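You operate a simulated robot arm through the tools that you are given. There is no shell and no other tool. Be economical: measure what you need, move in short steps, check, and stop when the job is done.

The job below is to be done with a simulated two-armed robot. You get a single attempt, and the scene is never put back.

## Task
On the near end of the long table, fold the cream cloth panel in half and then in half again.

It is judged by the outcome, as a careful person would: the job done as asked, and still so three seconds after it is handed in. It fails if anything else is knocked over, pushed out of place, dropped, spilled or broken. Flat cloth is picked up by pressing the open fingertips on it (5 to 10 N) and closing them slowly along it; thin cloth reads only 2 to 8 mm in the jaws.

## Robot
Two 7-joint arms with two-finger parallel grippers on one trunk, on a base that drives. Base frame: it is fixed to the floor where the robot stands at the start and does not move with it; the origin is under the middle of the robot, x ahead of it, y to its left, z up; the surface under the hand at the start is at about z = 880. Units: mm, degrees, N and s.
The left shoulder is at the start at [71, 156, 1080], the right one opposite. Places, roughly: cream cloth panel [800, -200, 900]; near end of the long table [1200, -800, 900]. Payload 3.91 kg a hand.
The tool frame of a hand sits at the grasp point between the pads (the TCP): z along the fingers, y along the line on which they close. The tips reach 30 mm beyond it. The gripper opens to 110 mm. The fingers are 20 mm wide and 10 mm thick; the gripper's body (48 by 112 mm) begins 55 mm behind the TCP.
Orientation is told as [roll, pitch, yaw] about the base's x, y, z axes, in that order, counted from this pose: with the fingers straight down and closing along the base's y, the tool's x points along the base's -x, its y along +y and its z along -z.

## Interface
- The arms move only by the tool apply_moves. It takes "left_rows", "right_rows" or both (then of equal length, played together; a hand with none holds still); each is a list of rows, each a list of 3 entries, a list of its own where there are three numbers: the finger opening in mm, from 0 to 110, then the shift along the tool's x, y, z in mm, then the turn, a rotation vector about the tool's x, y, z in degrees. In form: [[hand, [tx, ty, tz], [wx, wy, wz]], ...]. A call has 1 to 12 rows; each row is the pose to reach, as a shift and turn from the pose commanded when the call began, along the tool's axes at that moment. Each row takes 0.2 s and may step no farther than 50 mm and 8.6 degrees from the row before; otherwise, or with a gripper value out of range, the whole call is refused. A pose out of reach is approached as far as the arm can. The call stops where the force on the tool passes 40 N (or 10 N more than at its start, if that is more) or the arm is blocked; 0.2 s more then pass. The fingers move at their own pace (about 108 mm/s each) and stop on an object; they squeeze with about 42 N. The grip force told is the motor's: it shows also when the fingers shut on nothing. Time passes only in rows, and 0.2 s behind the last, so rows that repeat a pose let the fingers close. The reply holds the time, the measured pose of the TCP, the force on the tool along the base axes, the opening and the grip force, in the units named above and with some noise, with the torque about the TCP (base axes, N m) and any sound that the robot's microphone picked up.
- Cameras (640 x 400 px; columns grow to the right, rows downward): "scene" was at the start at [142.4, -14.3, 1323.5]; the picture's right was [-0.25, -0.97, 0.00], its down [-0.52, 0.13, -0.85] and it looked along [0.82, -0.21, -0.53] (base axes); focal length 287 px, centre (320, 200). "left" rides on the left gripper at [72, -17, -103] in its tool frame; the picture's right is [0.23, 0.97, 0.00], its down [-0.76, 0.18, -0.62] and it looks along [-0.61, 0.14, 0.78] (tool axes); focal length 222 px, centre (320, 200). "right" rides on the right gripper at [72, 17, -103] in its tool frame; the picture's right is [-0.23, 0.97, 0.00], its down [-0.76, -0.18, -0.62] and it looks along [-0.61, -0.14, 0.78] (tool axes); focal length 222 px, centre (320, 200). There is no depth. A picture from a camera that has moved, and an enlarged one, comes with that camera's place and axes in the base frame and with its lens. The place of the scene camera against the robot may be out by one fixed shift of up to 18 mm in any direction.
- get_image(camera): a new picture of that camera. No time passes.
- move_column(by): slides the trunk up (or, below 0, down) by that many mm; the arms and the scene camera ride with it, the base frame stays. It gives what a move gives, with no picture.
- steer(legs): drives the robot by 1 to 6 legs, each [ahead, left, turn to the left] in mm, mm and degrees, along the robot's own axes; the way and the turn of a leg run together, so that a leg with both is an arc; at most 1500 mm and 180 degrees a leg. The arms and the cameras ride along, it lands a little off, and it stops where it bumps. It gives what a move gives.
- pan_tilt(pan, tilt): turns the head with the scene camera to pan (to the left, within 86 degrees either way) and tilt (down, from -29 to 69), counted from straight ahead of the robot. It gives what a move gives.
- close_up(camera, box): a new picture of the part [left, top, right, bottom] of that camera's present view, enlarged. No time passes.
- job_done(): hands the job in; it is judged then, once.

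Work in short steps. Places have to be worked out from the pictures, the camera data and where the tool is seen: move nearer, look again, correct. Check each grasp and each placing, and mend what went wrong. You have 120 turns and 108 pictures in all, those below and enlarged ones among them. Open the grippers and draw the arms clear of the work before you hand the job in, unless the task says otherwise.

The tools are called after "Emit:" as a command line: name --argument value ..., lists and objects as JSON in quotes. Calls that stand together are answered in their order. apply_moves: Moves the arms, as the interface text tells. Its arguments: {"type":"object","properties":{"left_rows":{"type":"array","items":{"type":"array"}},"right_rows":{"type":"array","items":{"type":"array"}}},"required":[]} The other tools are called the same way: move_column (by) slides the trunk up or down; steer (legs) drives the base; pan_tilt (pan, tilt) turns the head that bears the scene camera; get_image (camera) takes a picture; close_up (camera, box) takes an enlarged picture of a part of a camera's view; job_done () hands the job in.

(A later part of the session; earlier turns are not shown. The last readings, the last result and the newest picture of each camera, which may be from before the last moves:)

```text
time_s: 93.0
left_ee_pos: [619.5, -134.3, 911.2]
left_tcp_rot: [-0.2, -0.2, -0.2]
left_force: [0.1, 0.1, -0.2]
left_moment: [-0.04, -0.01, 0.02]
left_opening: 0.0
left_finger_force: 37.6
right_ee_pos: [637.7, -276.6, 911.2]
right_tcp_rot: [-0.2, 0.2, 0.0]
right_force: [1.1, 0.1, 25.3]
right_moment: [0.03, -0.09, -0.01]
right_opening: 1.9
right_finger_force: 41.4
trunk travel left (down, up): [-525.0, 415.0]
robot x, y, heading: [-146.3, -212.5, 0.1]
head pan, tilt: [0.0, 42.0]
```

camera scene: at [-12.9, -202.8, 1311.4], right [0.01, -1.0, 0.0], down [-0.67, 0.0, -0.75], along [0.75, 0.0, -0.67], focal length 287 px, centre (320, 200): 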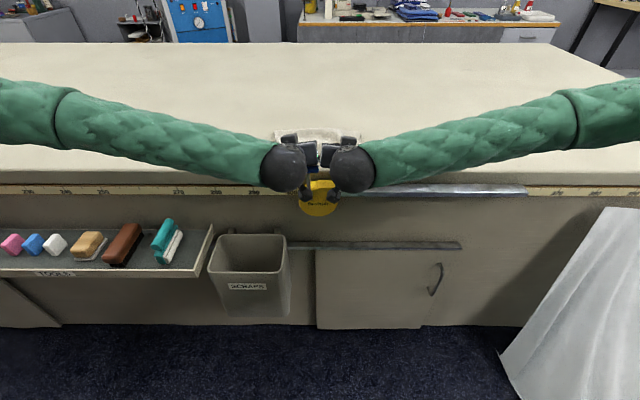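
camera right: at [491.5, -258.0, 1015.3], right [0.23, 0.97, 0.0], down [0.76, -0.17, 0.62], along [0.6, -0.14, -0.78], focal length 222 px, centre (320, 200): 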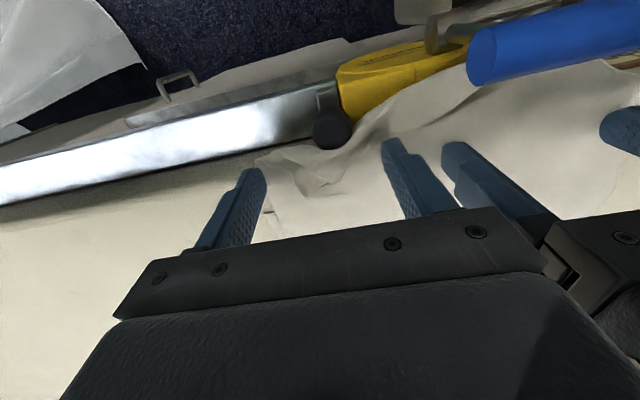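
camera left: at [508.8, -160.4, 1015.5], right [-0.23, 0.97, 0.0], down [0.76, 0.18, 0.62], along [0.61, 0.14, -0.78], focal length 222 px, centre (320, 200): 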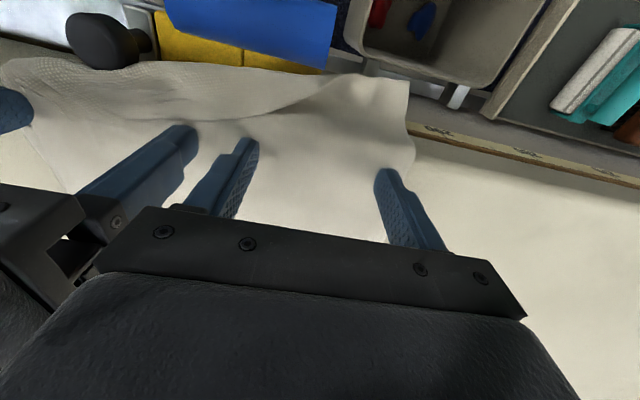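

Right caught (1.9 mm, a single layer's reading); left missed for lack of pressure. I retry the left, pressing 1.5 mm deeper.

Emit:
apply_moves --left_rows '[[20, [0, 0, -10], [0, 0, 0]], [40, [0, 0, -10], [0, 0, 0]], [40, [0, 0, -4], [0, 0, 0]], [40, [0, 0, 0], [0, 0, 0]], [40, [0, 0, 0.8], [0, 0, 0]], [40, [0, 0, 1.5], [0, 0, 0]], [40, [0, 0, 1.5], [0, 0, 0]]]'

Emit:
apply_moves --left_rows '[[37, [0, 0, 0.3], [0, 0, 0]], [33, [0, 0, 0.3], [0, 0, 0]], [29, [0, 0, 0.3], [0, 0, 0]], [25, [0, 0, 0.3], [0, 0, 0]], [21, [0, 0, 0.3], [0, 0, 0]], [17, [0, 0, 0.3], [0, 0, 0]], [13, [0, 0, 0.3], [0, 0, 0]], [9, [0, 0, 0.3], [0, 0, 0]], [5, [0, 0, 0.3], [0, 0, 0]], [0, [0, 0, 0.3], [0, 0, 0]], [0, [0, 0, 0.3], [0, 0, 0]]]'

```text
time_s: 94.6
left_ee_pos: [620.0, -134.9, 912.2]
left_tcp_rot: [-0.2, -0.2, -0.1]
left_force: [-0.8, 2.1, 13.6]
left_moment: [0.35, 0.0, 0.0]
left_opening: 40.1
left_finger_force: 0.3
right_ee_pos: [636.2, -276.3, 911.3]
right_tcp_rot: [-0.2, 0.1, 0.0]
right_force: [7.0, 1.4, 22.1]
right_moment: [0.01, -0.23, 0.0]
right_opening: 1.9
right_finger_force: 41.6
trunk travel left (down, up): [-525.0, 415.0]
robot x, y, heading: [-146.8, -211.2, 0.4]
head pan, tilt: [0.0, 42.0]
```

```text
time_s: 97.0
left_ee_pos: [618.6, -136.6, 911.8]
left_tcp_rot: [-0.1, -0.2, 0.0]
left_force: [0.6, 0.6, 29.4]
left_moment: [0.14, -0.11, 0.01]
left_opening: 1.7
left_finger_force: 41.9
right_ee_pos: [636.4, -275.7, 910.5]
right_tcp_rot: [-0.3, 0.1, 0.1]
right_force: [4.5, 2.3, 11.8]
right_moment: [0.06, -0.14, -0.02]
right_opening: 1.5
right_finger_force: 41.4
trunk travel left (down, up): [-525.0, 415.0]
robot x, y, heading: [-147.9, -208.2, 0.6]
head pan, tilt: [0.0, 42.0]
```

Both hold (1.7 and 1.5 mm). I lift 100 mm with a 40 mm move +x, and look to check only the top layer came up.

Emit:
apply_moves --left_rows '[[0, [0, 0, -10], [0, 0, 0]], [0, [-2, 0, -25], [0, 0, 0]], [0, [-6, 0, -40], [0, 0, 0]], [0, [-12, 0, -55], [0, 0, 0]], [0, [-20, 0, -70], [0, 0, 0]], [0, [-30, 0, -85], [0, 0, 0]], [0, [-40, 0, -100], [0, 0, 0]], [0, [-40, 0, -100], [0, 0, 0]]]' --right_rows '[[0, [0, 0, -10], [0, 0, 0]], [0, [-2, 0, -25], [0, 0, 0]], [0, [-6, 0, -40], [0, 0, 0]], [0, [-12, 0, -55], [0, 0, 0]], [0, [-20, 0, -70], [0, 0, 0]], [0, [-30, 0, -85], [0, 0, 0]], [0, [-40, 0, -100], [0, 0, 0]], [0, [-40, 0, -100], [0, 0, 0]]]'

Emit:
close_up --camera "scene" --box '[220, 80, 420, 215]'

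Emit:
get_image --camera "left"

```text
time_s: 98.8
left_ee_pos: [659.7, -135.1, 1010.1]
left_tcp_rot: [-0.1, 0.0, -0.1]
left_force: [0.3, 0.1, -0.4]
left_moment: [0.02, -0.02, 0.0]
left_opening: 1.5
left_finger_force: 41.4
right_ee_pos: [678.4, -277.1, 1008.8]
right_tcp_rot: [-0.2, 0.3, -0.1]
right_force: [0.4, 0.5, -0.6]
right_moment: [0.02, 0.0, 0.01]
right_opening: 1.7
right_finger_force: 41.1
trunk travel left (down, up): [-525.0, 415.0]
robot x, y, heading: [-145.9, -208.8, -0.0]
head pan, tilt: [0.0, 42.0]
```

```text
2.96 times, centred on (320, 148) of scene
camera zoom: at [-6.9, -202.8, 1308.7], right [0.0, -1.0, 0.0], down [-0.67, 0.0, -0.74], along [0.74, 0.0, -0.67], focal length 850 px, centre (320, 356)
```

zoom: 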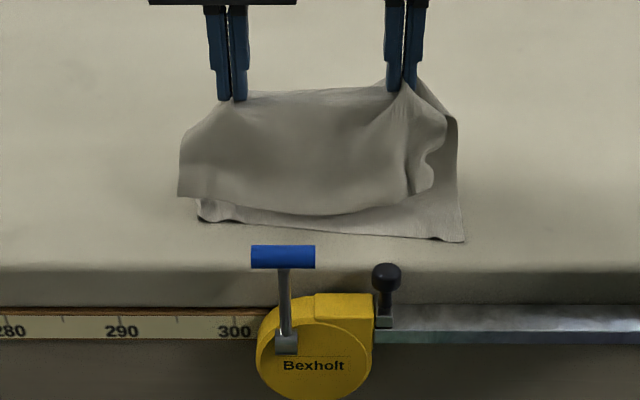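

```text
22 pictures are left
camera left: at [588.2, -151.0, 1112.6], right [-0.23, 0.97, 0.0], down [0.76, 0.18, 0.62], along [0.61, 0.14, -0.78], focal length 222 px, centre (320, 200)
```

left: 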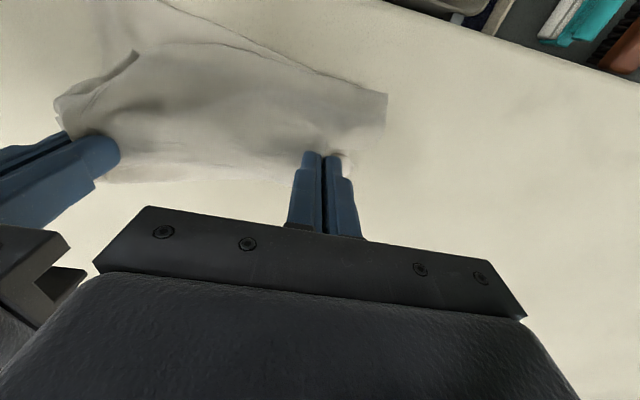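

Excellent: only the top layer came up and its flap hangs free. The lower layer's near edge runs from about (627,−109) to (595,−338). I swing back so the flap's edge touches there, then arc forward and down so the flap lays out toward the robot.

Emit:
apply_moves --left_rows '[[0, [7, 0, 2], [0, 0, 0]], [0, [14, 0, 4], [0, 0, 0]], [0, [21, 0, 6], [0, 0, 0]], [0, [28, 0, 8], [0, 0, 0]], [0, [10, 0, 10], [0, 0, 0]], [0, [-8, 0, 15], [0, 0, 0]], [0, [-24, 0, 23], [0, 0, 0]], [0, [-38, 0, 34], [0, 0, 0]], [0, [-50, 0, 47], [0, 0, 0]], [0, [-59, 0, 63], [0, 0, 0]], [0, [-65, 0, 79], [0, 0, 0]], [0, [-67, 0, 92], [0, 0, 0]]]' --right_rows '[[0, [20, 0, 2], [0, 0, 0]], [0, [40, 0, 4], [0, 0, 0]], [0, [60, 0, 6], [0, 0, 0]], [0, [78, 0, 7], [0, 0, 0]], [0, [61, 0, 9], [0, 0, 0]], [0, [44, 0, 14], [0, 0, 0]], [0, [28, 0, 22], [0, 0, 0]], [0, [14, 0, 33], [0, 0, 0]], [0, [3, 0, 46], [0, 0, 0]], [0, [-6, 0, 62], [0, 0, 0]], [0, [-11, 0, 78], [0, 0, 0]], [0, [-13.5, 0, 91], [0, 0, 0]]]'

Emit:
close_up --camera "scene" --box '[220, 80, 420, 215]'

```text
time_s: 101.4
left_ee_pos: [727.2, -136.1, 917.8]
left_tcp_rot: [-0.1, 0.0, -0.1]
left_force: [-1.9, -7.6, 0.6]
left_moment: [-0.23, 0.09, -0.09]
left_opening: 1.7
left_finger_force: 42.1
right_ee_pos: [691.5, -275.2, 917.6]
right_tcp_rot: [0.0, 0.3, 0.0]
right_force: [2.1, 7.3, 0.4]
right_moment: [0.22, -0.1, -0.07]
right_opening: 1.6
right_finger_force: 41.6
trunk travel left (down, up): [-525.0, 415.0]
robot x, y, heading: [-149.4, -212.2, 0.2]
head pan, tilt: [0.0, 42.0]
```

```text
2.96 times, centred on (320, 148) of scene
camera zoom: at [-6.6, -202.8, 1308.8], right [0.0, -1.0, 0.0], down [-0.67, 0.0, -0.74], along [0.74, 0.0, -0.67], focal length 850 px, centre (320, 356)
```

zoom: 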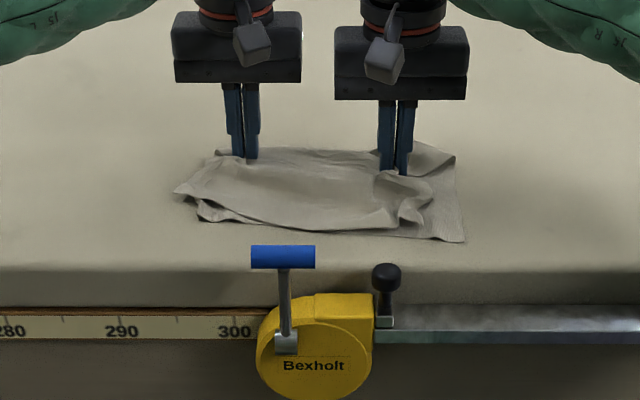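

The flap landed on the lower near edge. I lower the last bit, open to spread the ridges, and lift away.

Emit:
apply_moves --left_rows '[[0, [0, 0, 4], [0, 0, 0]], [12, [0, 0, 4], [0, 0, 0]], [24, [0, 0, 4], [0, 0, 0]], [40, [0, 0, 3], [0, 0, 0]], [40, [0, 0, -20], [0, 0, 0]], [40, [0, 0, -60], [0, 0, 0]], [40, [0, 30, -90], [0, 0, 0]], [40, [0, 70, -90], [0, 0, 0]], [40, [20, 110, -90], [0, 0, 0]]]' --right_rows '[[0, [0, 0, 4], [0, 0, 0]], [12, [0, 0, 4], [0, 0, 0]], [24, [0, 0, 4], [0, 0, 0]], [40, [0, 0, 3], [0, 0, 0]], [40, [0, 0, -20], [0, 0, 0]], [40, [0, 0, -60], [0, 0, 0]], [40, [0, -25, -90], [0, 0, 0]], [40, [0, -60, -90], [0, 0, 0]], [40, [20, -100, -90], [0, 0, 0]]]'

Emit:
close_up --camera "scene" --box '[250, 100, 390, 190]'

Emit:
close_up --camera "right" --box '[280, 0, 640, 210]'

```text
time_s: 103.4
left_ee_pos: [706.3, -28.6, 1009.0]
left_tcp_rot: [-0.3, -0.3, -0.1]
left_force: [-0.1, -0.1, 0.5]
left_moment: [-0.01, 0.0, 0.0]
left_opening: 39.9
left_finger_force: 0.1
right_ee_pos: [672.3, -377.5, 1014.0]
right_tcp_rot: [-0.1, 0.0, 0.0]
right_force: [-1.2, -0.1, -0.4]
right_moment: [0.01, -0.01, 0.02]
right_opening: 40.0
right_finger_force: 0.1
trunk travel left (down, up): [-525.0, 415.0]
robot x, y, heading: [-146.6, -212.4, 0.3]
head pan, tilt: [0.0, 42.0]
```

```text
4.44 times, centred on (320, 145) of scene
camera zoom: at [-9.2, -203.0, 1309.3], right [0.0, -1.0, 0.0], down [-0.67, 0.0, -0.74], along [0.74, 0.0, -0.67], focal length 1276 px, centre (320, 444)
```

zoom: 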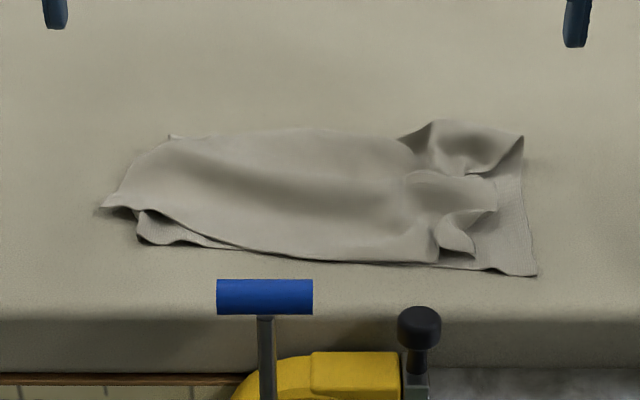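

```text
1.78 times, centred on (460, 105) of right
camera zoom: at [601.5, -360.4, 1116.9], right [0.23, 0.97, 0.0], down [0.76, -0.18, 0.62], along [0.61, -0.14, -0.78], focal length 395 px, centre (71, 369)
```

zoom: 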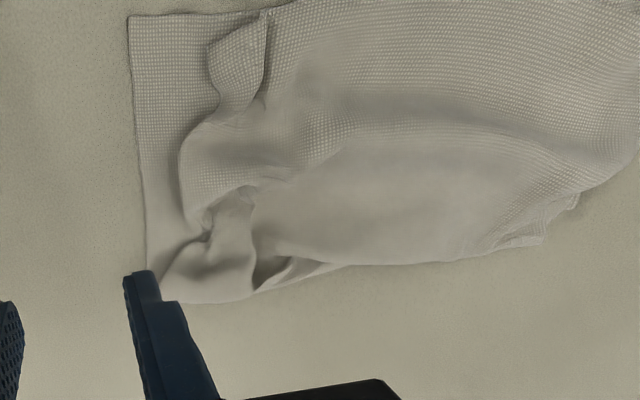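

The top layer's right part is bunched about 45 mm inward. I'll pin the left part with the left tips and press-drag the right corner flap outward with the right tips, as worked before.

Emit:
apply_moves --left_rows '[[0, [15, -37, 0], [0, 0, 0]], [0, [30, -74, 10], [0, 0, 0]], [0, [46, -111, 30], [0, 0, 0]], [0, [46, -111, 60], [0, 0, 0]], [0, [46, -111, 80], [0, 0, 0]], [0, [46, -111, 92], [0, 0, 0]], [0, [46, -111, 96], [0, 0, 0]], [0, [46, -111, 97.5], [0, 0, 0]], [0, [46, -111, 98.5], [0, 0, 0]]]' --right_rows '[[0, [17, 30, 0], [0, 0, 0]], [0, [34, 60, 10], [0, 0, 0]], [0, [50, 92, 30], [0, 0, 0]], [0, [50, 92, 60], [0, 0, 0]], [0, [50, 92, 80], [0, 0, 0]], [0, [50, 92, 94], [0, 0, 0]], [0, [50, 92, 100], [0, 0, 0]], [0, [50, 92, 102], [0, 0, 0]], [0, [50, 92, 103.5], [0, 0, 0]]]'

Emit:
close_up --camera "right" --box '[160, 20, 500, 240]'

```text
time_s: 105.3
left_ee_pos: [659.0, -137.1, 911.4]
left_tcp_rot: [-0.2, -0.1, -0.1]
left_force: [-1.4, 0.3, 6.7]
left_moment: [0.04, 0.06, -0.03]
left_opening: 0.0
left_finger_force: 37.5
right_ee_pos: [621.8, -283.2, 912.7]
right_tcp_rot: [0.0, -0.2, 0.1]
right_force: [-1.8, 0.0, 14.0]
right_moment: [0.06, 0.17, -0.01]
right_opening: 0.0
right_finger_force: 37.5
trunk travel left (down, up): [-525.0, 415.0]
robot x, y, heading: [-147.0, -209.4, 0.1]
head pan, tilt: [0.0, 42.0]
stopped in row 9 (right hand): the force on the tool passed its limit at 42 N (the readings are from after the stop); the commanded pose is now the measured one
```

```text
1.82 times, centred on (330, 130) of right
camera zoom: at [550.5, -267.6, 1014.7], right [0.23, 0.97, 0.0], down [0.76, -0.18, 0.63], along [0.61, -0.14, -0.78], focal length 404 px, centre (302, 327)
```

zoom: 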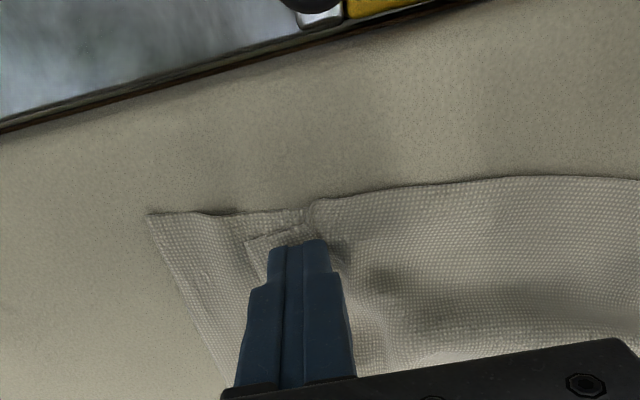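

The right tips sit right on the corner flap (14 N) and the left pins at 7 N. I drag the right outward 45 mm.

Emit:
apply_moves --left_rows '[[0, [0, 0, 0], [0, 0, 0]], [0, [0, 0, 0], [0, 0, 0]], [0, [0, 0, 0], [0, 0, 0]], [0, [0, 0, 0], [0, 0, 0]], [0, [0, 0, 0], [0, 0, 0]], [0, [0, 0, 0], [0, 0, 0]], [0, [0, 0, 0], [0, 0, 0]], [0, [0, 0, 0], [0, 0, 0]], [0, [0, 0, 0], [0, 0, 0]]]' --right_rows '[[0, [0, -5, -0.3], [0, 0, 0]], [0, [0, -10, -0.3], [0, 0, 0]], [0, [1, -15, -0.3], [0, 0, 0]], [0, [2, -20, -0.3], [0, 0, 0]], [0, [3, -25, -0.3], [0, 0, 0]], [0, [4, -30, -0.3], [0, 0, 0]], [0, [5, -35, -0.3], [0, 0, 0]], [0, [6, -40, -0.3], [0, 0, 0]], [0, [7, -45, -0.3], [0, 0, 0]]]'

Emit:
close_up --camera "right" --box '[200, 20, 640, 260]'

```text
time_s: 107.3
left_ee_pos: [658.5, -137.4, 911.3]
left_tcp_rot: [-0.3, -0.2, 0.0]
left_force: [3.9, -7.3, 20.0]
left_moment: [-0.15, -0.07, 0.0]
left_opening: 0.2
left_finger_force: 38.4
right_ee_pos: [614.3, -328.2, 910.5]
right_tcp_rot: [0.0, -0.2, 0.1]
right_force: [1.6, 12.2, 19.3]
right_moment: [0.45, -0.11, 0.02]
right_opening: 0.0
right_finger_force: 37.5
trunk travel left (down, up): [-525.0, 415.0]
robot x, y, heading: [-146.0, -209.5, 0.4]
head pan, tilt: [0.0, 42.0]
```

```text
1.45 times, centred on (420, 140) of right
camera zoom: at [542.9, -313.2, 1014.2], right [0.23, 0.97, 0.0], down [0.76, -0.18, 0.63], along [0.61, -0.14, -0.78], focal length 323 px, centre (174, 287)
```

zoom: 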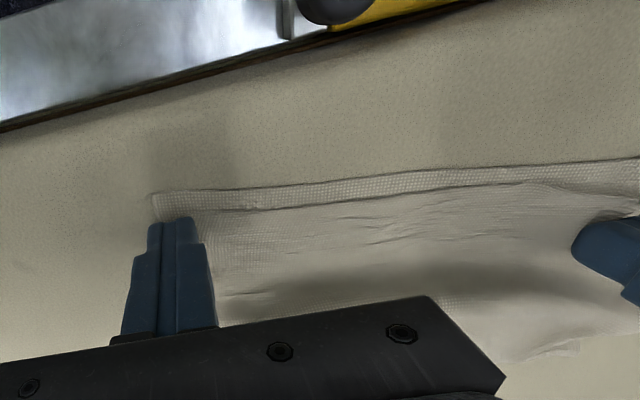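

Superb: the top edge now runs parallel to the lower edge, inset about 10 mm, with the right corner out at C. I lift both hands away and check the whole.

Emit:
apply_moves --left_rows '[[0, [0, 0, -15], [0, 0, 0]], [0, [0, 0, -50], [0, 0, 0]], [0, [0, 20, -90], [0, 0, 0]], [0, [0, 60, -95], [0, 0, 0]], [0, [0, 100, -95], [0, 0, 0]]]' --right_rows '[[0, [0, 0, -15], [0, 0, 0]], [0, [0, 0, -50], [0, 0, 0]], [0, [0, -20, -90], [0, 0, 0]], [0, [0, -60, -95], [0, 0, 0]], [0, [-20, -90, -95], [0, 0, 0]]]'

Emit:
close_up --camera "scene" --box '[250, 100, 390, 190]'

```text
time_s: 108.5
left_ee_pos: [660.9, -37.8, 1005.6]
left_tcp_rot: [-0.2, 0.0, -0.1]
left_force: [1.1, 0.6, 0.7]
left_moment: [0.0, 0.02, 0.06]
left_opening: 0.3
left_finger_force: 38.4
right_ee_pos: [638.2, -416.9, 1004.3]
right_tcp_rot: [-0.1, -0.1, 0.0]
right_force: [-0.1, 0.6, 0.3]
right_moment: [-0.01, -0.01, 0.02]
right_opening: 0.0
right_finger_force: 37.0
trunk travel left (down, up): [-525.0, 415.0]
robot x, y, heading: [-143.4, -212.4, 0.1]
head pan, tilt: [0.0, 42.0]
```

```text
4.44 times, centred on (320, 145) of scene
camera zoom: at [-6.8, -202.1, 1308.8], right [0.0, -1.0, 0.0], down [-0.67, 0.0, -0.74], along [0.74, 0.0, -0.67], focal length 1276 px, centre (320, 444)
```

zoom: 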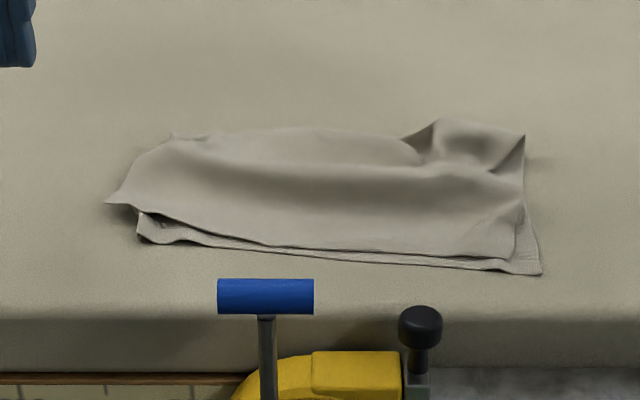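

Good shape, but the left side is slack: lower corner D sits at about (633,−103) and the top-left corner at (666,−80), versus the right side near x 595. I pin the right and press-drag D toward the robot and outward.

Emit:
apply_moves --left_rows '[[0, [7, -25, 10], [0, 0, 0]], [0, [14, -50, 25], [0, 0, 0]], [0, [21, -74, 45], [0, 0, 0]], [0, [21, -74, 70], [0, 0, 0]], [0, [21, -74, 85], [0, 0, 0]], [0, [21, -74, 91], [0, 0, 0]], [0, [21, -74, 93], [0, 0, 0]], [0, [21, -74, 94.5], [0, 0, 0]], [0, [21, -74, 95.3], [0, 0, 0]], [0, [21, -74, 95.3], [0, 0, 0]]]' --right_rows '[[0, [-4, 40, 10], [0, 0, 0]], [0, [-8, 80, 25], [0, 0, 0]], [0, [-12, 117, 45], [0, 0, 0]], [0, [-12, 117, 70], [0, 0, 0]], [0, [-12, 117, 85], [0, 0, 0]], [0, [-12, 117, 90], [0, 0, 0]], [0, [-12, 117, 91], [0, 0, 0]], [0, [-12, 117, 92], [0, 0, 0]], [0, [-12, 117, 93], [0, 0, 0]], [0, [-12, 117, 93.5], [0, 0, 0]]]'

Emit:
close_up --camera "left" --box '[160, 60, 460, 240]'

```text
time_s: 110.8
left_ee_pos: [639.5, -110.3, 911.3]
left_tcp_rot: [-0.2, -0.2, 0.0]
left_force: [6.6, 2.2, 22.1]
left_moment: [0.2, -0.32, 0.0]
left_opening: 0.2
left_finger_force: 37.6
right_ee_pos: [648.3, -300.7, 912.8]
right_tcp_rot: [0.0, -0.1, 0.0]
right_force: [-0.6, 0.0, 0.8]
right_moment: [-0.01, 0.03, -0.03]
right_opening: 0.2
right_finger_force: 38.0
trunk travel left (down, up): [-525.0, 415.0]
robot x, y, heading: [-146.3, -210.1, 0.3]
head pan, tilt: [0.0, 42.0]
```

```text
2.13 times, centred on (310, 150) of left
camera zoom: at [566.7, -126.1, 1014.3], right [-0.23, 0.97, 0.0], down [0.76, 0.18, 0.63], along [0.61, 0.14, -0.78], focal length 474 px, centre (341, 307)
```

zoom: 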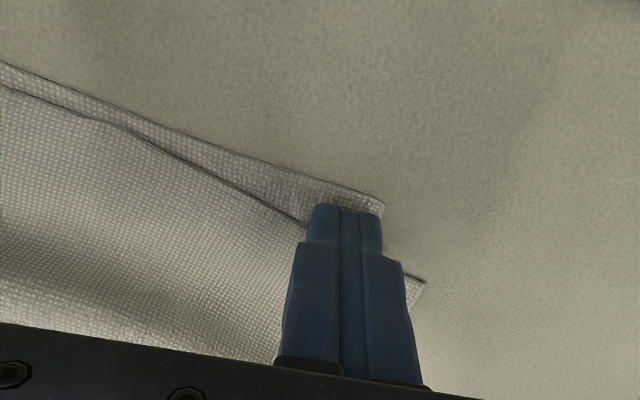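

The tips sit on corner D (22 N). I add the right pin and drag D 36 mm toward the robot and 18 mm outward.

Emit:
apply_moves --left_rows '[[0, [0, 0, -0.3], [0, 0, 0]], [0, [5, 2, -0.3], [0, 0, 0]], [0, [10, 5, -0.3], [0, 0, 0]], [0, [15, 7, -0.3], [0, 0, 0]], [0, [20, 10, -0.3], [0, 0, 0]], [0, [25, 12, -0.3], [0, 0, 0]], [0, [30, 15, -0.3], [0, 0, 0]], [0, [36, 18, -0.3], [0, 0, 0]], [0, [36, 18, -0.3], [0, 0, 0]]]' --right_rows '[[0, [0, 0, 1.5], [0, 0, 0]], [0, [0, 0, 1.5], [0, 0, 0]], [0, [0, 0, 1.5], [0, 0, 0]], [0, [0, 0, 1.5], [0, 0, 0]], [0, [0, 0, 1.5], [0, 0, 0]], [0, [0, 0, 1.5], [0, 0, 0]], [0, [0, 0, 1.5], [0, 0, 0]], [0, [0, 0, 1.5], [0, 0, 0]], [0, [0, 0, 1.5], [0, 0, 0]]]'

Emit:
get_image --camera "left"

```text
time_s: 112.8
left_ee_pos: [602.8, -93.9, 911.5]
left_tcp_rot: [-0.3, -0.2, 0.0]
left_force: [12.7, -9.8, 32.6]
left_moment: [-0.26, -0.62, -0.09]
left_opening: 0.1
left_finger_force: 38.3
right_ee_pos: [648.0, -302.7, 912.0]
right_tcp_rot: [0.1, -0.2, 0.0]
right_force: [1.8, 4.7, 10.1]
right_moment: [0.13, -0.04, -0.01]
right_opening: 0.1
right_finger_force: 37.7
trunk travel left (down, up): [-525.0, 415.0]
robot x, y, heading: [-143.7, -212.0, 0.1]
head pan, tilt: [0.0, 42.0]
```

```text
14 pictures are left
camera left: at [529.9, -109.3, 1014.4], right [-0.23, 0.97, 0.0], down [0.76, 0.18, 0.63], along [0.61, 0.14, -0.78], focal length 222 px, centre (320, 200)
```

left: 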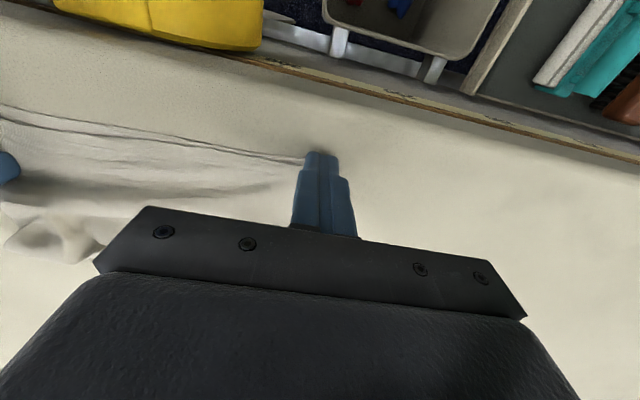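

D is squared up: both near edges run parallel about 8 mm apart. For the second fold I'll bring the far (folded) edge to the near edge, since both layers are joined there. I lift away and check the fold line.

Emit:
apply_moves --left_rows '[[0, [0, 0, -15], [0, 0, 0]], [0, [0, 0, -50], [0, 0, 0]], [0, [-30, 10, -90], [0, 0, 0]], [36, [-70, 20, -95], [0, 0, 0]], [36, [-100, 40, -95], [0, 0, 0]]]' --right_rows '[[0, [0, 0, -15], [0, 0, 0]], [0, [0, 0, -50], [0, 0, 0]], [0, [-10, -20, -90], [0, 0, 0]], [36, [-30, -50, -95], [0, 0, 0]], [36, [-50, -80, -95], [0, 0, 0]]]'

Emit:
close_up --camera "scene" --box '[250, 100, 390, 190]'

```text
refused: row 3 steps farther than a row can; nothing moved
```

```text
4.44 times, centred on (320, 145) of scene
camera zoom: at [-9.0, -203.6, 1309.2], right [0.0, -1.0, 0.0], down [-0.67, 0.0, -0.74], along [0.74, 0.0, -0.67], focal length 1276 px, centre (320, 444)
```

zoom: 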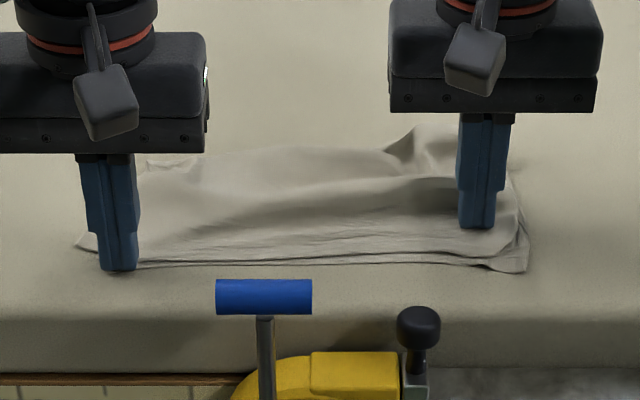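

I resend with shorter steps, moving both hands above the folded far edge, and look with the right camera at the wrinkle there.

Emit:
apply_moves --left_rows '[[0, [0, 0, -20], [0, 0, 0]], [0, [0, 0, -50], [0, 0, 0]], [36, [-25, -10, -60], [0, 0, 0]], [36, [-55, -20, -60], [0, 0, 0]], [36, [-85, -30, -60], [0, 0, 0]], [36, [-115, -40, -60], [0, 0, 0]], [36, [-139, -46, -60], [0, 0, 0]]]' --right_rows '[[0, [0, 0, -20], [0, 0, 0]], [0, [0, 0, -50], [0, 0, 0]], [36, [-15, -3, -60], [0, 0, 0]], [36, [-35, -6, -60], [0, 0, 0]], [36, [-55, -9, -60], [0, 0, 0]], [36, [-75, -12, -60], [0, 0, 0]], [36, [-90, -15, -60], [0, 0, 0]]]'

Emit:
get_image --camera "right"

Emit:
get_image --camera "left"

```text
time_s: 114.3
left_ee_pos: [744.0, -139.4, 969.1]
left_tcp_rot: [-0.2, 0.0, -0.1]
left_force: [0.1, -0.5, -1.0]
left_moment: [0.0, 0.01, 0.0]
left_opening: 35.7
left_finger_force: 0.0
right_ee_pos: [739.2, -317.3, 968.0]
right_tcp_rot: [-0.1, -0.1, 0.0]
right_force: [-0.3, 0.0, 0.1]
right_moment: [-0.02, 0.01, 0.02]
right_opening: 35.8
right_finger_force: 0.0
trunk travel left (down, up): [-525.0, 415.0]
robot x, y, heading: [-149.2, -209.1, 0.1]
head pan, tilt: [0.0, 42.0]
```

```text
12 pictures are left
camera right: at [668.2, -301.2, 1071.4], right [0.23, 0.97, 0.0], down [0.76, -0.18, 0.62], along [0.61, -0.14, -0.78], focal length 222 px, centre (320, 200)
```

right: 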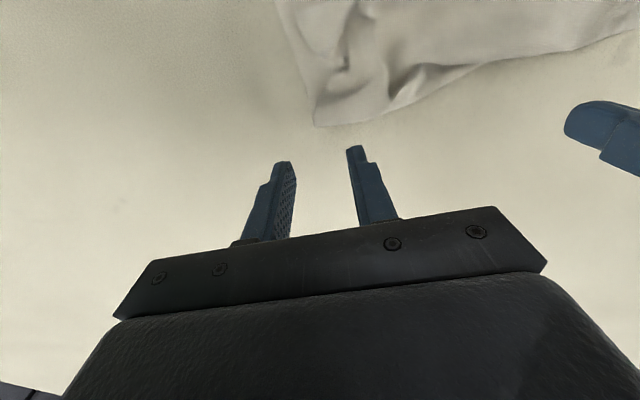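

```text
11 pictures are left
camera left: at [671.2, -155.4, 1071.2], right [-0.23, 0.97, 0.0], down [0.76, 0.18, 0.62], along [0.61, 0.14, -0.78], focal length 222 px, centre (320, 200)
```

left: 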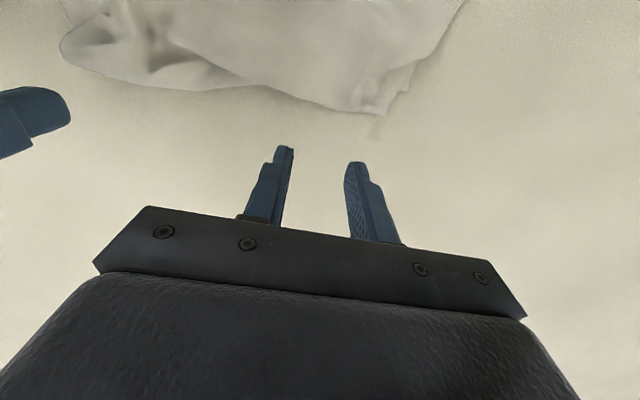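

The folded edge lies at x ≈ 717–737 with slack waves in the piece. I press both closed tips near that edge and drag it outward (+x; right also −y) to stretch the waves flat.

Emit:
apply_moves --left_rows '[[0, [18, 7, 0], [0, 0, 0]], [0, [36, 14, 10], [0, 0, 0]], [0, [36, 14, 35], [0, 0, 0]], [0, [36, 14, 50], [0, 0, 0]], [0, [36, 14, 56], [0, 0, 0]], [0, [36, 14, 57.5], [0, 0, 0]], [0, [36, 14, 58.3], [0, 0, 0]], [0, [36, 14, 58.3], [0, 0, 0]]]' --right_rows '[[0, [8, 9, 0], [0, 0, 0]], [0, [17, 19, 10], [0, 0, 0]], [0, [17, 19, 35], [0, 0, 0]], [0, [17, 19, 50], [0, 0, 0]], [0, [17, 19, 55], [0, 0, 0]], [0, [17, 19, 56.5], [0, 0, 0]], [0, [17, 19, 57.3], [0, 0, 0]], [0, [17, 19, 57.3], [0, 0, 0]]]'

```text
time_s: 116.2
left_ee_pos: [705.8, -125.3, 912.1]
left_tcp_rot: [-0.2, -0.1, 0.0]
left_force: [1.8, 1.3, 4.6]
left_moment: [0.03, 0.01, 0.01]
left_opening: 0.4
left_finger_force: 37.4
right_ee_pos: [721.3, -296.9, 912.5]
right_tcp_rot: [0.0, -0.1, 0.0]
right_force: [0.2, -1.1, -0.4]
right_moment: [0.01, 0.01, 0.01]
right_opening: 0.0
right_finger_force: 37.8
trunk travel left (down, up): [-525.0, 415.0]
robot x, y, heading: [-149.9, -212.4, 0.2]
head pan, tilt: [0.0, 42.0]
```

Light contact; I press a bit more (left 1 mm, right 1.8 mm) and drag outward.

Emit:
apply_moves --left_rows '[[0, [0, 0, 0.9], [0, 0, 0]], [0, [0, 0, 0.9], [0, 0, 0]], [0, [-5, 0, 0.9], [0, 0, 0]], [0, [-10, 0, 0.9], [0, 0, 0]], [0, [-15, 0, 0.9], [0, 0, 0]], [0, [-20, 0, 0.9], [0, 0, 0]], [0, [-25, 0, 0.9], [0, 0, 0]], [0, [-30, 0, 0.9], [0, 0, 0]], [0, [-35, 0, 0.9], [0, 0, 0]], [0, [-40, 0, 0.9], [0, 0, 0]]]' --right_rows '[[0, [0, 0, 1], [0, 0, 0]], [0, [0, 0, 1.8], [0, 0, 0]], [0, [-3, -3, 1.8], [0, 0, 0]], [0, [-6, -6, 1.8], [0, 0, 0]], [0, [-10, -9, 1.8], [0, 0, 0]], [0, [-14, -13, 1.8], [0, 0, 0]], [0, [-18, -17, 1.8], [0, 0, 0]], [0, [-22, -20, 1.8], [0, 0, 0]], [0, [-26, -23, 1.8], [0, 0, 0]], [0, [-30, -26, 1.8], [0, 0, 0]]]'

Emit:
apply_moves --left_rows '[[0, [0, 0, -20], [0, 0, 0]], [0, [0, 0, -60], [0, 0, 0]], [36, [-10, 30, -85], [0, 0, 0]], [36, [-10, 70, -85], [0, 0, 0]]]' --right_rows '[[0, [0, 0, -20], [0, 0, 0]], [0, [0, 0, -60], [0, 0, 0]], [36, [-10, -20, -85], [0, 0, 0]], [36, [-10, -50, -85], [0, 0, 0]]]'

Emit:
close_up --camera "scene" --box '[250, 100, 390, 190]'

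```text
time_s: 118.3
left_ee_pos: [745.3, -125.5, 910.5]
left_tcp_rot: [-0.3, -0.2, 0.0]
left_force: [-2.5, -0.8, 6.1]
left_moment: [-0.01, 0.05, 0.03]
left_opening: 0.0
left_finger_force: 37.7
right_ee_pos: [749.9, -323.4, 911.7]
right_tcp_rot: [-0.1, -0.1, 0.0]
right_force: [-1.6, 2.1, 7.2]
right_moment: [0.03, 0.11, -0.01]
right_opening: 0.0
right_finger_force: 37.8
trunk travel left (down, up): [-525.0, 415.0]
robot x, y, heading: [-146.0, -210.7, 0.2]
head pan, tilt: [0.0, 42.0]
```

```text
time_s: 119.3
left_ee_pos: [757.5, -55.7, 995.9]
left_tcp_rot: [-0.3, -0.1, -0.1]
left_force: [-0.4, -0.3, 0.4]
left_moment: [-0.01, -0.02, 0.01]
left_opening: 35.9
left_finger_force: 0.1
right_ee_pos: [759.6, -373.9, 995.2]
right_tcp_rot: [0.0, -0.2, 0.0]
right_force: [0.0, -0.5, 1.3]
right_moment: [0.0, 0.01, 0.03]
right_opening: 36.1
right_finger_force: 0.1
trunk travel left (down, up): [-525.0, 415.0]
robot x, y, heading: [-144.7, -211.1, 0.2]
head pan, tilt: [0.0, 42.0]
```

```text
4.44 times, centred on (320, 145) of scene
camera zoom: at [-7.6, -202.9, 1308.9], right [0.0, -1.0, 0.0], down [-0.67, 0.0, -0.74], along [0.74, 0.0, -0.67], focal length 1276 px, centre (320, 444)
```

zoom: 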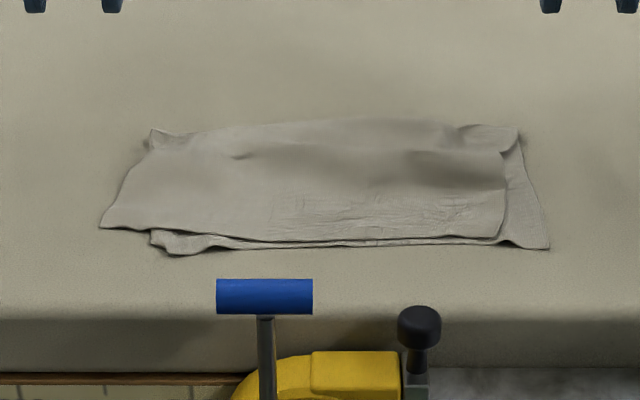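

Much better: flat with near edges together. The top layer is about 30 mm too far left relative to the lower one, so I press lightly with both hands on the top layer and shift it −y.

Emit:
apply_moves --left_rows '[[0, [22, -20, 0], [0, 0, 0]], [0, [44, -40, 0], [0, 0, 0]], [0, [66, -60, 10], [0, 0, 0]], [0, [89.5, -79, 30], [0, 0, 0]], [0, [89.5, -79, 55], [0, 0, 0]], [0, [89.5, -79, 75], [0, 0, 0]], [0, [89.5, -79, 82], [0, 0, 0]], [0, [89.5, -79, 84], [0, 0, 0]], [0, [89.5, -79, 84.8], [0, 0, 0]], [0, [89.5, -79, 84.8], [0, 0, 0]]]' --right_rows '[[0, [22, 25, 0], [0, 0, 0]], [0, [44, 50, 0], [0, 0, 0]], [0, [66, 75, 10], [0, 0, 0]], [0, [91.6, 99, 30], [0, 0, 0]], [0, [91.6, 99, 55], [0, 0, 0]], [0, [91.6, 99, 75], [0, 0, 0]], [0, [91.6, 99, 81], [0, 0, 0]], [0, [91.6, 99, 83.5], [0, 0, 0]], [0, [91.6, 99, 84.3], [0, 0, 0]], [0, [91.6, 99, 84.3], [0, 0, 0]]]'

```text
time_s: 121.5
left_ee_pos: [666.5, -135.4, 912.2]
left_tcp_rot: [-0.2, -0.1, 0.0]
left_force: [-2.5, 0.0, 9.3]
left_moment: [0.06, 0.1, -0.01]
left_opening: 0.0
left_finger_force: 37.6
right_ee_pos: [669.0, -274.9, 912.6]
right_tcp_rot: [0.0, -0.2, 0.1]
right_force: [0.2, -0.3, -0.2]
right_moment: [0.02, 0.0, 0.02]
right_opening: 0.0
right_finger_force: 38.0
trunk travel left (down, up): [-525.0, 415.0]
robot x, y, heading: [-146.4, -209.3, 0.0]
head pan, tilt: [0.0, 42.0]
```

Emit:
apply_moves --left_rows '[[0, [0, 0, 0], [0, 0, 0]], [0, [0, -4, 0], [0, 0, 0]], [0, [0, -8, 0], [0, 0, 0]], [0, [0, -12, 0], [0, 0, 0]], [0, [0, -17, 0], [0, 0, 0]], [0, [0, -22, 0], [0, 0, 0]], [0, [0, -28, 0], [0, 0, 0]], [0, [0, -28, -20], [0, 0, 0]], [0, [0, -28, -60], [0, 0, 0]], [36, [-30, -10, -85], [0, 0, 0]], [36, [-70, 0, -85], [0, 0, 0]]]' --right_rows '[[0, [0, 0, 1.3], [0, 0, 0]], [0, [0, -4, 1.3], [0, 0, 0]], [0, [0, -8, 1.3], [0, 0, 0]], [0, [0, -12, 1.3], [0, 0, 0]], [0, [0, -17, 1.3], [0, 0, 0]], [0, [0, -22, 1.3], [0, 0, 0]], [0, [0, -28, 1.3], [0, 0, 0]], [0, [0, -28, -20], [0, 0, 0]], [0, [0, -28, -60], [0, 0, 0]], [36, [-30, -28, -85], [0, 0, 0]], [36, [-70, -28, -85], [0, 0, 0]]]'

Emit:
close_up --camera "scene" --box '[250, 100, 390, 190]'

```text
time_s: 124.0
left_ee_pos: [737.2, -135.1, 994.4]
left_tcp_rot: [-0.2, 0.1, -0.1]
left_force: [0.1, 0.0, -0.2]
left_moment: [0.02, 0.02, -0.01]
left_opening: 36.1
left_finger_force: 0.0
right_ee_pos: [742.5, -302.6, 992.5]
right_tcp_rot: [0.1, -0.1, 0.1]
right_force: [0.0, -0.3, -0.4]
right_moment: [0.0, -0.01, -0.02]
right_opening: 36.0
right_finger_force: 0.1
trunk travel left (down, up): [-525.0, 415.0]
robot x, y, heading: [-146.7, -212.9, 0.3]
head pan, tilt: [0.0, 42.0]
```

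```text
4.44 times, centred on (320, 145) of scene
camera zoom: at [-5.6, -203.0, 1308.5], right [0.0, -1.0, 0.0], down [-0.67, 0.0, -0.74], along [0.74, 0.0, -0.67], focal length 1276 px, centre (320, 444)
```

zoom: 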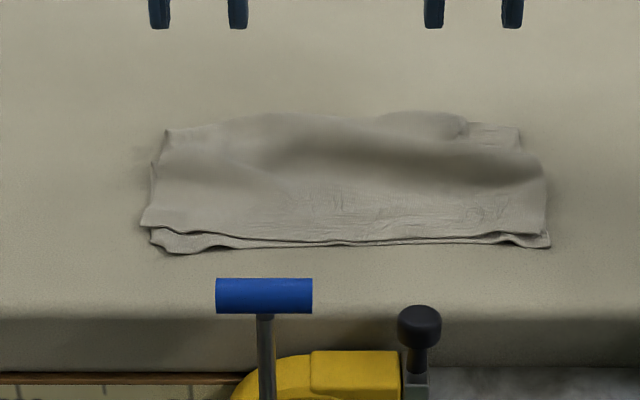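

The first fold is now well aligned. For the second fold I go down at the folded far edge (x ≈ 745) with both hands at y −140 and −315.

Emit:
apply_moves --left_rows '[[36, [-8, -5, 25], [0, 0, 0]], [36, [-8, -5, 50], [0, 0, 0]], [36, [-8, -5, 70], [0, 0, 0]], [36, [-8, -5, 79], [0, 0, 0]], [36, [-8, -5, 82], [0, 0, 0]], [36, [-8, -5, 83], [0, 0, 0]], [36, [-8, -5, 83.5], [0, 0, 0]], [36, [-8, -5, 83.5], [0, 0, 0]]]' --right_rows '[[36, [-3, -12, 25], [0, 0, 0]], [36, [-3, -12, 50], [0, 0, 0]], [36, [-3, -12, 70], [0, 0, 0]], [36, [-3, -12, 78], [0, 0, 0]], [36, [-3, -12, 80], [0, 0, 0]], [36, [-3, -12, 81], [0, 0, 0]], [36, [-3, -12, 81.7], [0, 0, 0]], [36, [-3, -12, 81.7], [0, 0, 0]]]'

```text
time_s: 125.8
left_ee_pos: [745.1, -140.1, 911.8]
left_tcp_rot: [-0.2, 0.0, -0.1]
left_force: [0.9, -0.2, 1.8]
left_moment: [0.02, -0.03, 0.01]
left_opening: 35.7
left_finger_force: 0.2
right_ee_pos: [743.0, -313.5, 914.4]
right_tcp_rot: [0.0, -0.2, 0.0]
right_force: [0.4, 0.4, 0.9]
right_moment: [-0.01, 0.01, 0.0]
right_opening: 35.7
right_finger_force: 0.0
trunk travel left (down, up): [-525.0, 415.0]
robot x, y, heading: [-147.1, -209.0, 0.1]
head pan, tilt: [0.0, 42.0]
```

I press a little more, then check the force before closing.

Emit:
apply_moves --left_rows '[[36, [0, 0, 0.5], [0, 0, 0]], [36, [0, 0, 0.9], [0, 0, 0]], [36, [0, 0, 0.9], [0, 0, 0]]]' --right_rows '[[36, [0, 0, 0.7], [0, 0, 0]], [36, [0, 0, 1.4], [0, 0, 0]], [36, [0, 0, 1.4], [0, 0, 0]]]'

Emit:
apply_moves --left_rows '[[33, [0, 0, 0], [0, 0, 0]], [29, [0, 0, 0], [0, 0, 0]], [25, [0, 0, 0], [0, 0, 0]], [21, [0, 0, 0], [0, 0, 0]], [17, [0, 0, 0], [0, 0, 0]], [13, [0, 0, 0], [0, 0, 0]], [10, [0, 0, 0], [0, 0, 0]], [7, [0, 0, 0], [0, 0, 0]], [4, [0, 0, 0], [0, 0, 0]], [0, [0, 0, 0], [0, 0, 0]], [0, [0, 0, 0], [0, 0, 0]]]' --right_rows '[[33, [0, 0, 0], [0, 0, 0]], [29, [0, 0, 0], [0, 0, 0]], [25, [0, 0, 0], [0, 0, 0]], [21, [0, 0, 0], [0, 0, 0]], [17, [0, 0, 0], [0, 0, 0]], [13, [0, 0, 0], [0, 0, 0]], [10, [0, 0, 0], [0, 0, 0]], [7, [0, 0, 0], [0, 0, 0]], [4, [0, 0, 0], [0, 0, 0]], [0, [0, 0, 0], [0, 0, 0]], [0, [0, 0, 0], [0, 0, 0]]]'

```text
time_s: 126.5
left_ee_pos: [744.0, -139.8, 912.5]
left_tcp_rot: [-0.1, -0.1, -0.1]
left_force: [2.8, 0.8, 8.2]
left_moment: [0.11, -0.04, -0.04]
left_opening: 35.8
left_finger_force: 0.0
right_ee_pos: [741.8, -314.8, 913.7]
right_tcp_rot: [-0.1, -0.1, 0.0]
right_force: [0.0, 0.5, 1.2]
right_moment: [0.02, 0.01, 0.05]
right_opening: 36.0
right_finger_force: 0.2
trunk travel left (down, up): [-525.0, 415.0]
robot x, y, heading: [-145.2, -209.0, 0.0]
head pan, tilt: [0.0, 42.0]
```

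```text
time_s: 128.9
left_ee_pos: [744.6, -141.0, 912.0]
left_tcp_rot: [-0.2, -0.2, -0.1]
left_force: [-2.1, 0.6, 10.1]
left_moment: [0.06, 0.09, 0.01]
left_opening: 1.8
left_finger_force: 42.0
right_ee_pos: [743.9, -314.6, 913.2]
right_tcp_rot: [-0.1, -0.1, 0.0]
right_force: [-0.4, 0.1, -0.5]
right_moment: [0.01, -0.01, 0.0]
right_opening: 0.0
right_finger_force: 37.0
trunk travel left (down, up): [-525.0, 415.0]
robot x, y, heading: [-143.7, -212.5, 0.1]
head pan, tilt: [0.0, 42.0]
```

Left caught (1.8 mm); right missed for lack of pressure. I redo the right, pressing deeper until it reads about 8–10 N.

Emit:
apply_moves --right_rows '[[20, [0, 0, -8], [0, 0, 0]], [36, [0, 0, -8], [0, 0, 0]], [36, [0, 0, -3], [0, 0, 0]], [36, [0, 0, 0], [0, 0, 0]], [36, [0, 0, 1], [0, 0, 0]], [36, [0, 0, 1.8], [0, 0, 0]], [36, [0, 0, 1.8], [0, 0, 0]]]'

```text
time_s: 130.6
left_ee_pos: [743.5, -140.3, 910.7]
left_tcp_rot: [-0.2, -0.1, -0.1]
left_force: [-1.2, 0.0, 8.9]
left_moment: [0.03, 0.06, -0.02]
left_opening: 2.2
left_finger_force: 41.6
right_ee_pos: [743.4, -313.8, 910.7]
right_tcp_rot: [0.1, -0.2, 0.1]
right_force: [-1.0, 1.0, 2.6]
right_moment: [-0.03, 0.04, 0.01]
right_opening: 36.1
right_finger_force: 0.1
trunk travel left (down, up): [-525.0, 415.0]
robot x, y, heading: [-144.7, -213.4, 0.1]
head pan, tilt: [0.0, 42.0]
```

Emit:
apply_moves --right_rows '[[36, [0, 0, 0.9], [0, 0, 0]], [33, [0, 0, 0.9], [0, 0, 0]], [29, [0, 0, 0.9], [0, 0, 0]], [25, [0, 0, 0.9], [0, 0, 0]], [21, [0, 0, 0.9], [0, 0, 0]], [17, [0, 0, 0.9], [0, 0, 0]], [13, [0, 0, 0.9], [0, 0, 0]], [10, [0, 0, 0.9], [0, 0, 0]], [7, [0, 0, 0.9], [0, 0, 0]], [4, [0, 0, 0.9], [0, 0, 0]], [0, [0, 0, 0.9], [0, 0, 0]], [0, [0, 0, 0.9], [0, 0, 0]]]'

```text
time_s: 133.2
left_ee_pos: [744.1, -138.4, 912.7]
left_tcp_rot: [-0.3, 0.0, 0.0]
left_force: [0.5, 0.1, 0.9]
left_moment: [0.0, 0.02, -0.03]
left_opening: 1.8
left_finger_force: 42.3
right_ee_pos: [743.0, -314.4, 910.5]
right_tcp_rot: [0.1, -0.2, 0.0]
right_force: [-0.3, 5.3, 16.7]
right_moment: [0.21, 0.13, -0.06]
right_opening: 2.1
right_finger_force: 41.8
trunk travel left (down, up): [-525.0, 415.0]
robot x, y, heading: [-143.7, -215.1, 0.3]
head pan, tilt: [0.0, 42.0]
```

Both hold (1.8 and 2.1 mm). I lift along a small arc to the top and look.

Emit:
apply_moves --left_rows '[[0, [1, 0, -10], [0, 0, 0]], [0, [5, 0, -22], [0, -4, 0]], [0, [12, 0, -38], [0, -9, 0]], [0, [22, 0, -52], [0, -14, 0]], [0, [34, 0, -62], [0, -20, 0]], [0, [46, 0, -68], [0, -25, 0]], [0, [46, 0, -68], [0, -25, 0]]]' --right_rows '[[0, [1, 0, -10], [0, 0, 0]], [0, [5, 0, -22], [0, -4, 0]], [0, [12, 0, -38], [0, -9, 0]], [0, [22, 0, -52], [0, -14, 0]], [0, [34, 0, -62], [0, -20, 0]], [0, [46, 0, -68], [0, -25, 0]], [0, [46, 0, -68], [0, -25, 0]]]'

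Emit:
close_up --camera "scene" --box '[250, 90, 390, 180]'

```text
time_s: 134.8
left_ee_pos: [699.3, -139.0, 977.9]
left_tcp_rot: [-0.2, -25.0, 0.1]
left_force: [-0.1, -0.6, 0.3]
left_moment: [0.0, -0.02, -0.02]
left_opening: 2.0
left_finger_force: 42.0
right_ee_pos: [697.4, -313.7, 978.2]
right_tcp_rot: [0.0, -25.1, 0.0]
right_force: [0.5, -0.2, -0.2]
right_moment: [0.03, 0.01, -0.04]
right_opening: 1.7
right_finger_force: 42.0
trunk travel left (down, up): [-525.0, 415.0]
robot x, y, heading: [-146.4, -210.8, 0.1]
head pan, tilt: [0.0, 42.0]
```

```text
4.44 times, centred on (320, 135) of scene
camera zoom: at [-6.2, -202.9, 1308.6], right [0.0, -1.0, 0.0], down [-0.67, 0.0, -0.74], along [0.74, 0.0, -0.67], focal length 1276 px, centre (320, 489)
```

zoom: 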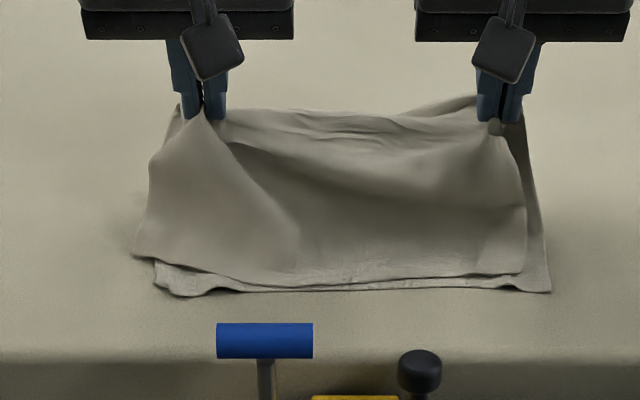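

Both layers rise together at the fold. I carry it over toward the near edge, pitching to −45°, and stop low.

Emit:
apply_moves --left_rows '[[0, [12, 0, -7.7], [0, -3, 0]], [0, [27, 0, -10.5], [0, -7, 0]], [0, [44, 0, -7.3], [0, -10, 0]], [0, [59.5, 0, 0], [0, -14, 0]], [0, [75.8, 0, 8.7], [0, -17, 0]], [0, [89, 0, 18], [0, -20, 0]], [0, [89, 0, 18], [0, -20, 0]]]' --right_rows '[[0, [12, 0, -7.7], [0, -3, 0]], [0, [27, 0, -10.5], [0, -7, 0]], [0, [44, 0, -7.3], [0, -10, 0]], [0, [59.5, 0, 0], [0, -14, 0]], [0, [75.8, 0, 8.7], [0, -17, 0]], [0, [89, 0, 18], [0, -20, 0]], [0, [89, 0, 18], [0, -20, 0]]]'

Emit:
close_up --camera "scene" --box '[250, 90, 390, 190]'

```text
time_s: 136.3
left_ee_pos: [625.1, -139.6, 925.3]
left_tcp_rot: [-0.1, -45.1, 0.1]
left_force: [-0.1, -0.8, -0.6]
left_moment: [0.02, 0.0, -0.03]
left_opening: 2.0
left_finger_force: 42.1
right_ee_pos: [622.7, -316.2, 924.2]
right_tcp_rot: [0.0, -45.2, -0.1]
right_force: [-0.3, 0.6, -0.1]
right_moment: [0.04, -0.01, -0.04]
right_opening: 2.0
right_finger_force: 41.6
trunk travel left (down, up): [-525.0, 415.0]
robot x, y, heading: [-148.3, -212.8, 0.4]
head pan, tilt: [0.0, 42.0]
```

```text
4.00 times, centred on (320, 140) of scene
camera zoom: at [-7.1, -202.8, 1308.8], right [0.0, -1.0, 0.0], down [-0.67, 0.0, -0.74], along [0.74, 0.0, -0.67], focal length 1148 px, centre (320, 440)
```

zoom: 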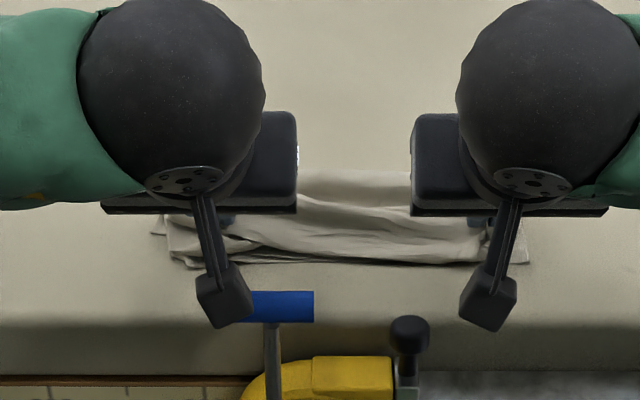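

The fold lies over the near edge. I release, draw back along the fingers, and return the hands upright.

Emit:
apply_moves --left_rows '[[12, [0, 0, 0], [0, 0, 0]], [24, [0, 0, -3], [0, 0, 0]], [26, [-5, 0, -25], [0, 0, 0]], [26, [-30, 10, -45], [0, 7.5, 0]], [26, [-55, 20, -45], [0, 15, 0]], [26, [-75, 20, -45], [0, 22.5, 0]], [26, [-85, 20, -35], [0, 30, 0]], [50, [-85, 20, -25], [0, 37.5, 0]], [80, [-85, 20, -15], [0, 45, 0]]]' --right_rows '[[12, [0, 0, 0], [0, 0, 0]], [24, [0, 0, -3], [0, 0, 0]], [26, [-5, 0, -25], [0, 0, 0]], [26, [-30, -10, -45], [0, 7.5, 0]], [26, [-55, -20, -45], [0, 15, 0]], [26, [-75, -20, -45], [0, 22.5, 0]], [26, [-85, -20, -35], [0, 30, 0]], [50, [-85, -20, -25], [0, 37.5, 0]], [80, [-85, -20, -15], [0, 45, 0]]]'

Emit:
close_up --camera "scene" --box '[250, 90, 390, 190]'

```text
time_s: 138.3
left_ee_pos: [677.1, -117.2, 994.2]
left_tcp_rot: [-0.2, 0.2, 0.0]
left_force: [0.8, 0.5, 0.7]
left_moment: [-0.01, -0.01, -0.01]
left_opening: 80.1
left_finger_force: 0.0
right_ee_pos: [673.4, -335.5, 996.7]
right_tcp_rot: [0.1, 0.1, 0.0]
right_force: [0.3, -0.5, -0.3]
right_moment: [-0.02, 0.01, -0.01]
right_opening: 80.0
right_finger_force: 0.0
trunk travel left (down, up): [-525.0, 415.0]
robot x, y, heading: [-145.7, -210.8, -0.1]
head pan, tilt: [0.0, 42.0]
```

```text
4.00 times, centred on (320, 140) of scene
camera zoom: at [-5.5, -202.8, 1308.5], right [0.0, -1.0, 0.0], down [-0.67, 0.0, -0.74], along [0.74, 0.0, -0.67], focal length 1148 px, centre (320, 440)
```

zoom: 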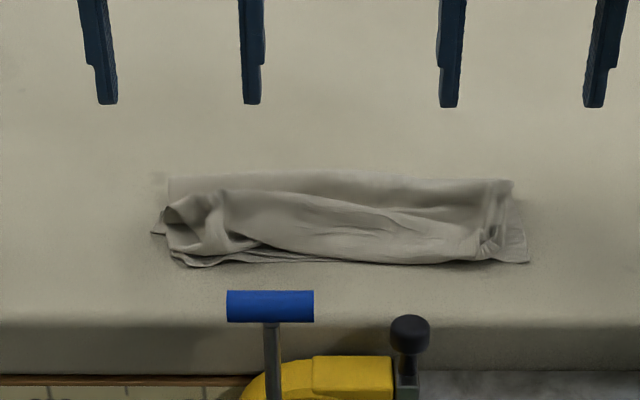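

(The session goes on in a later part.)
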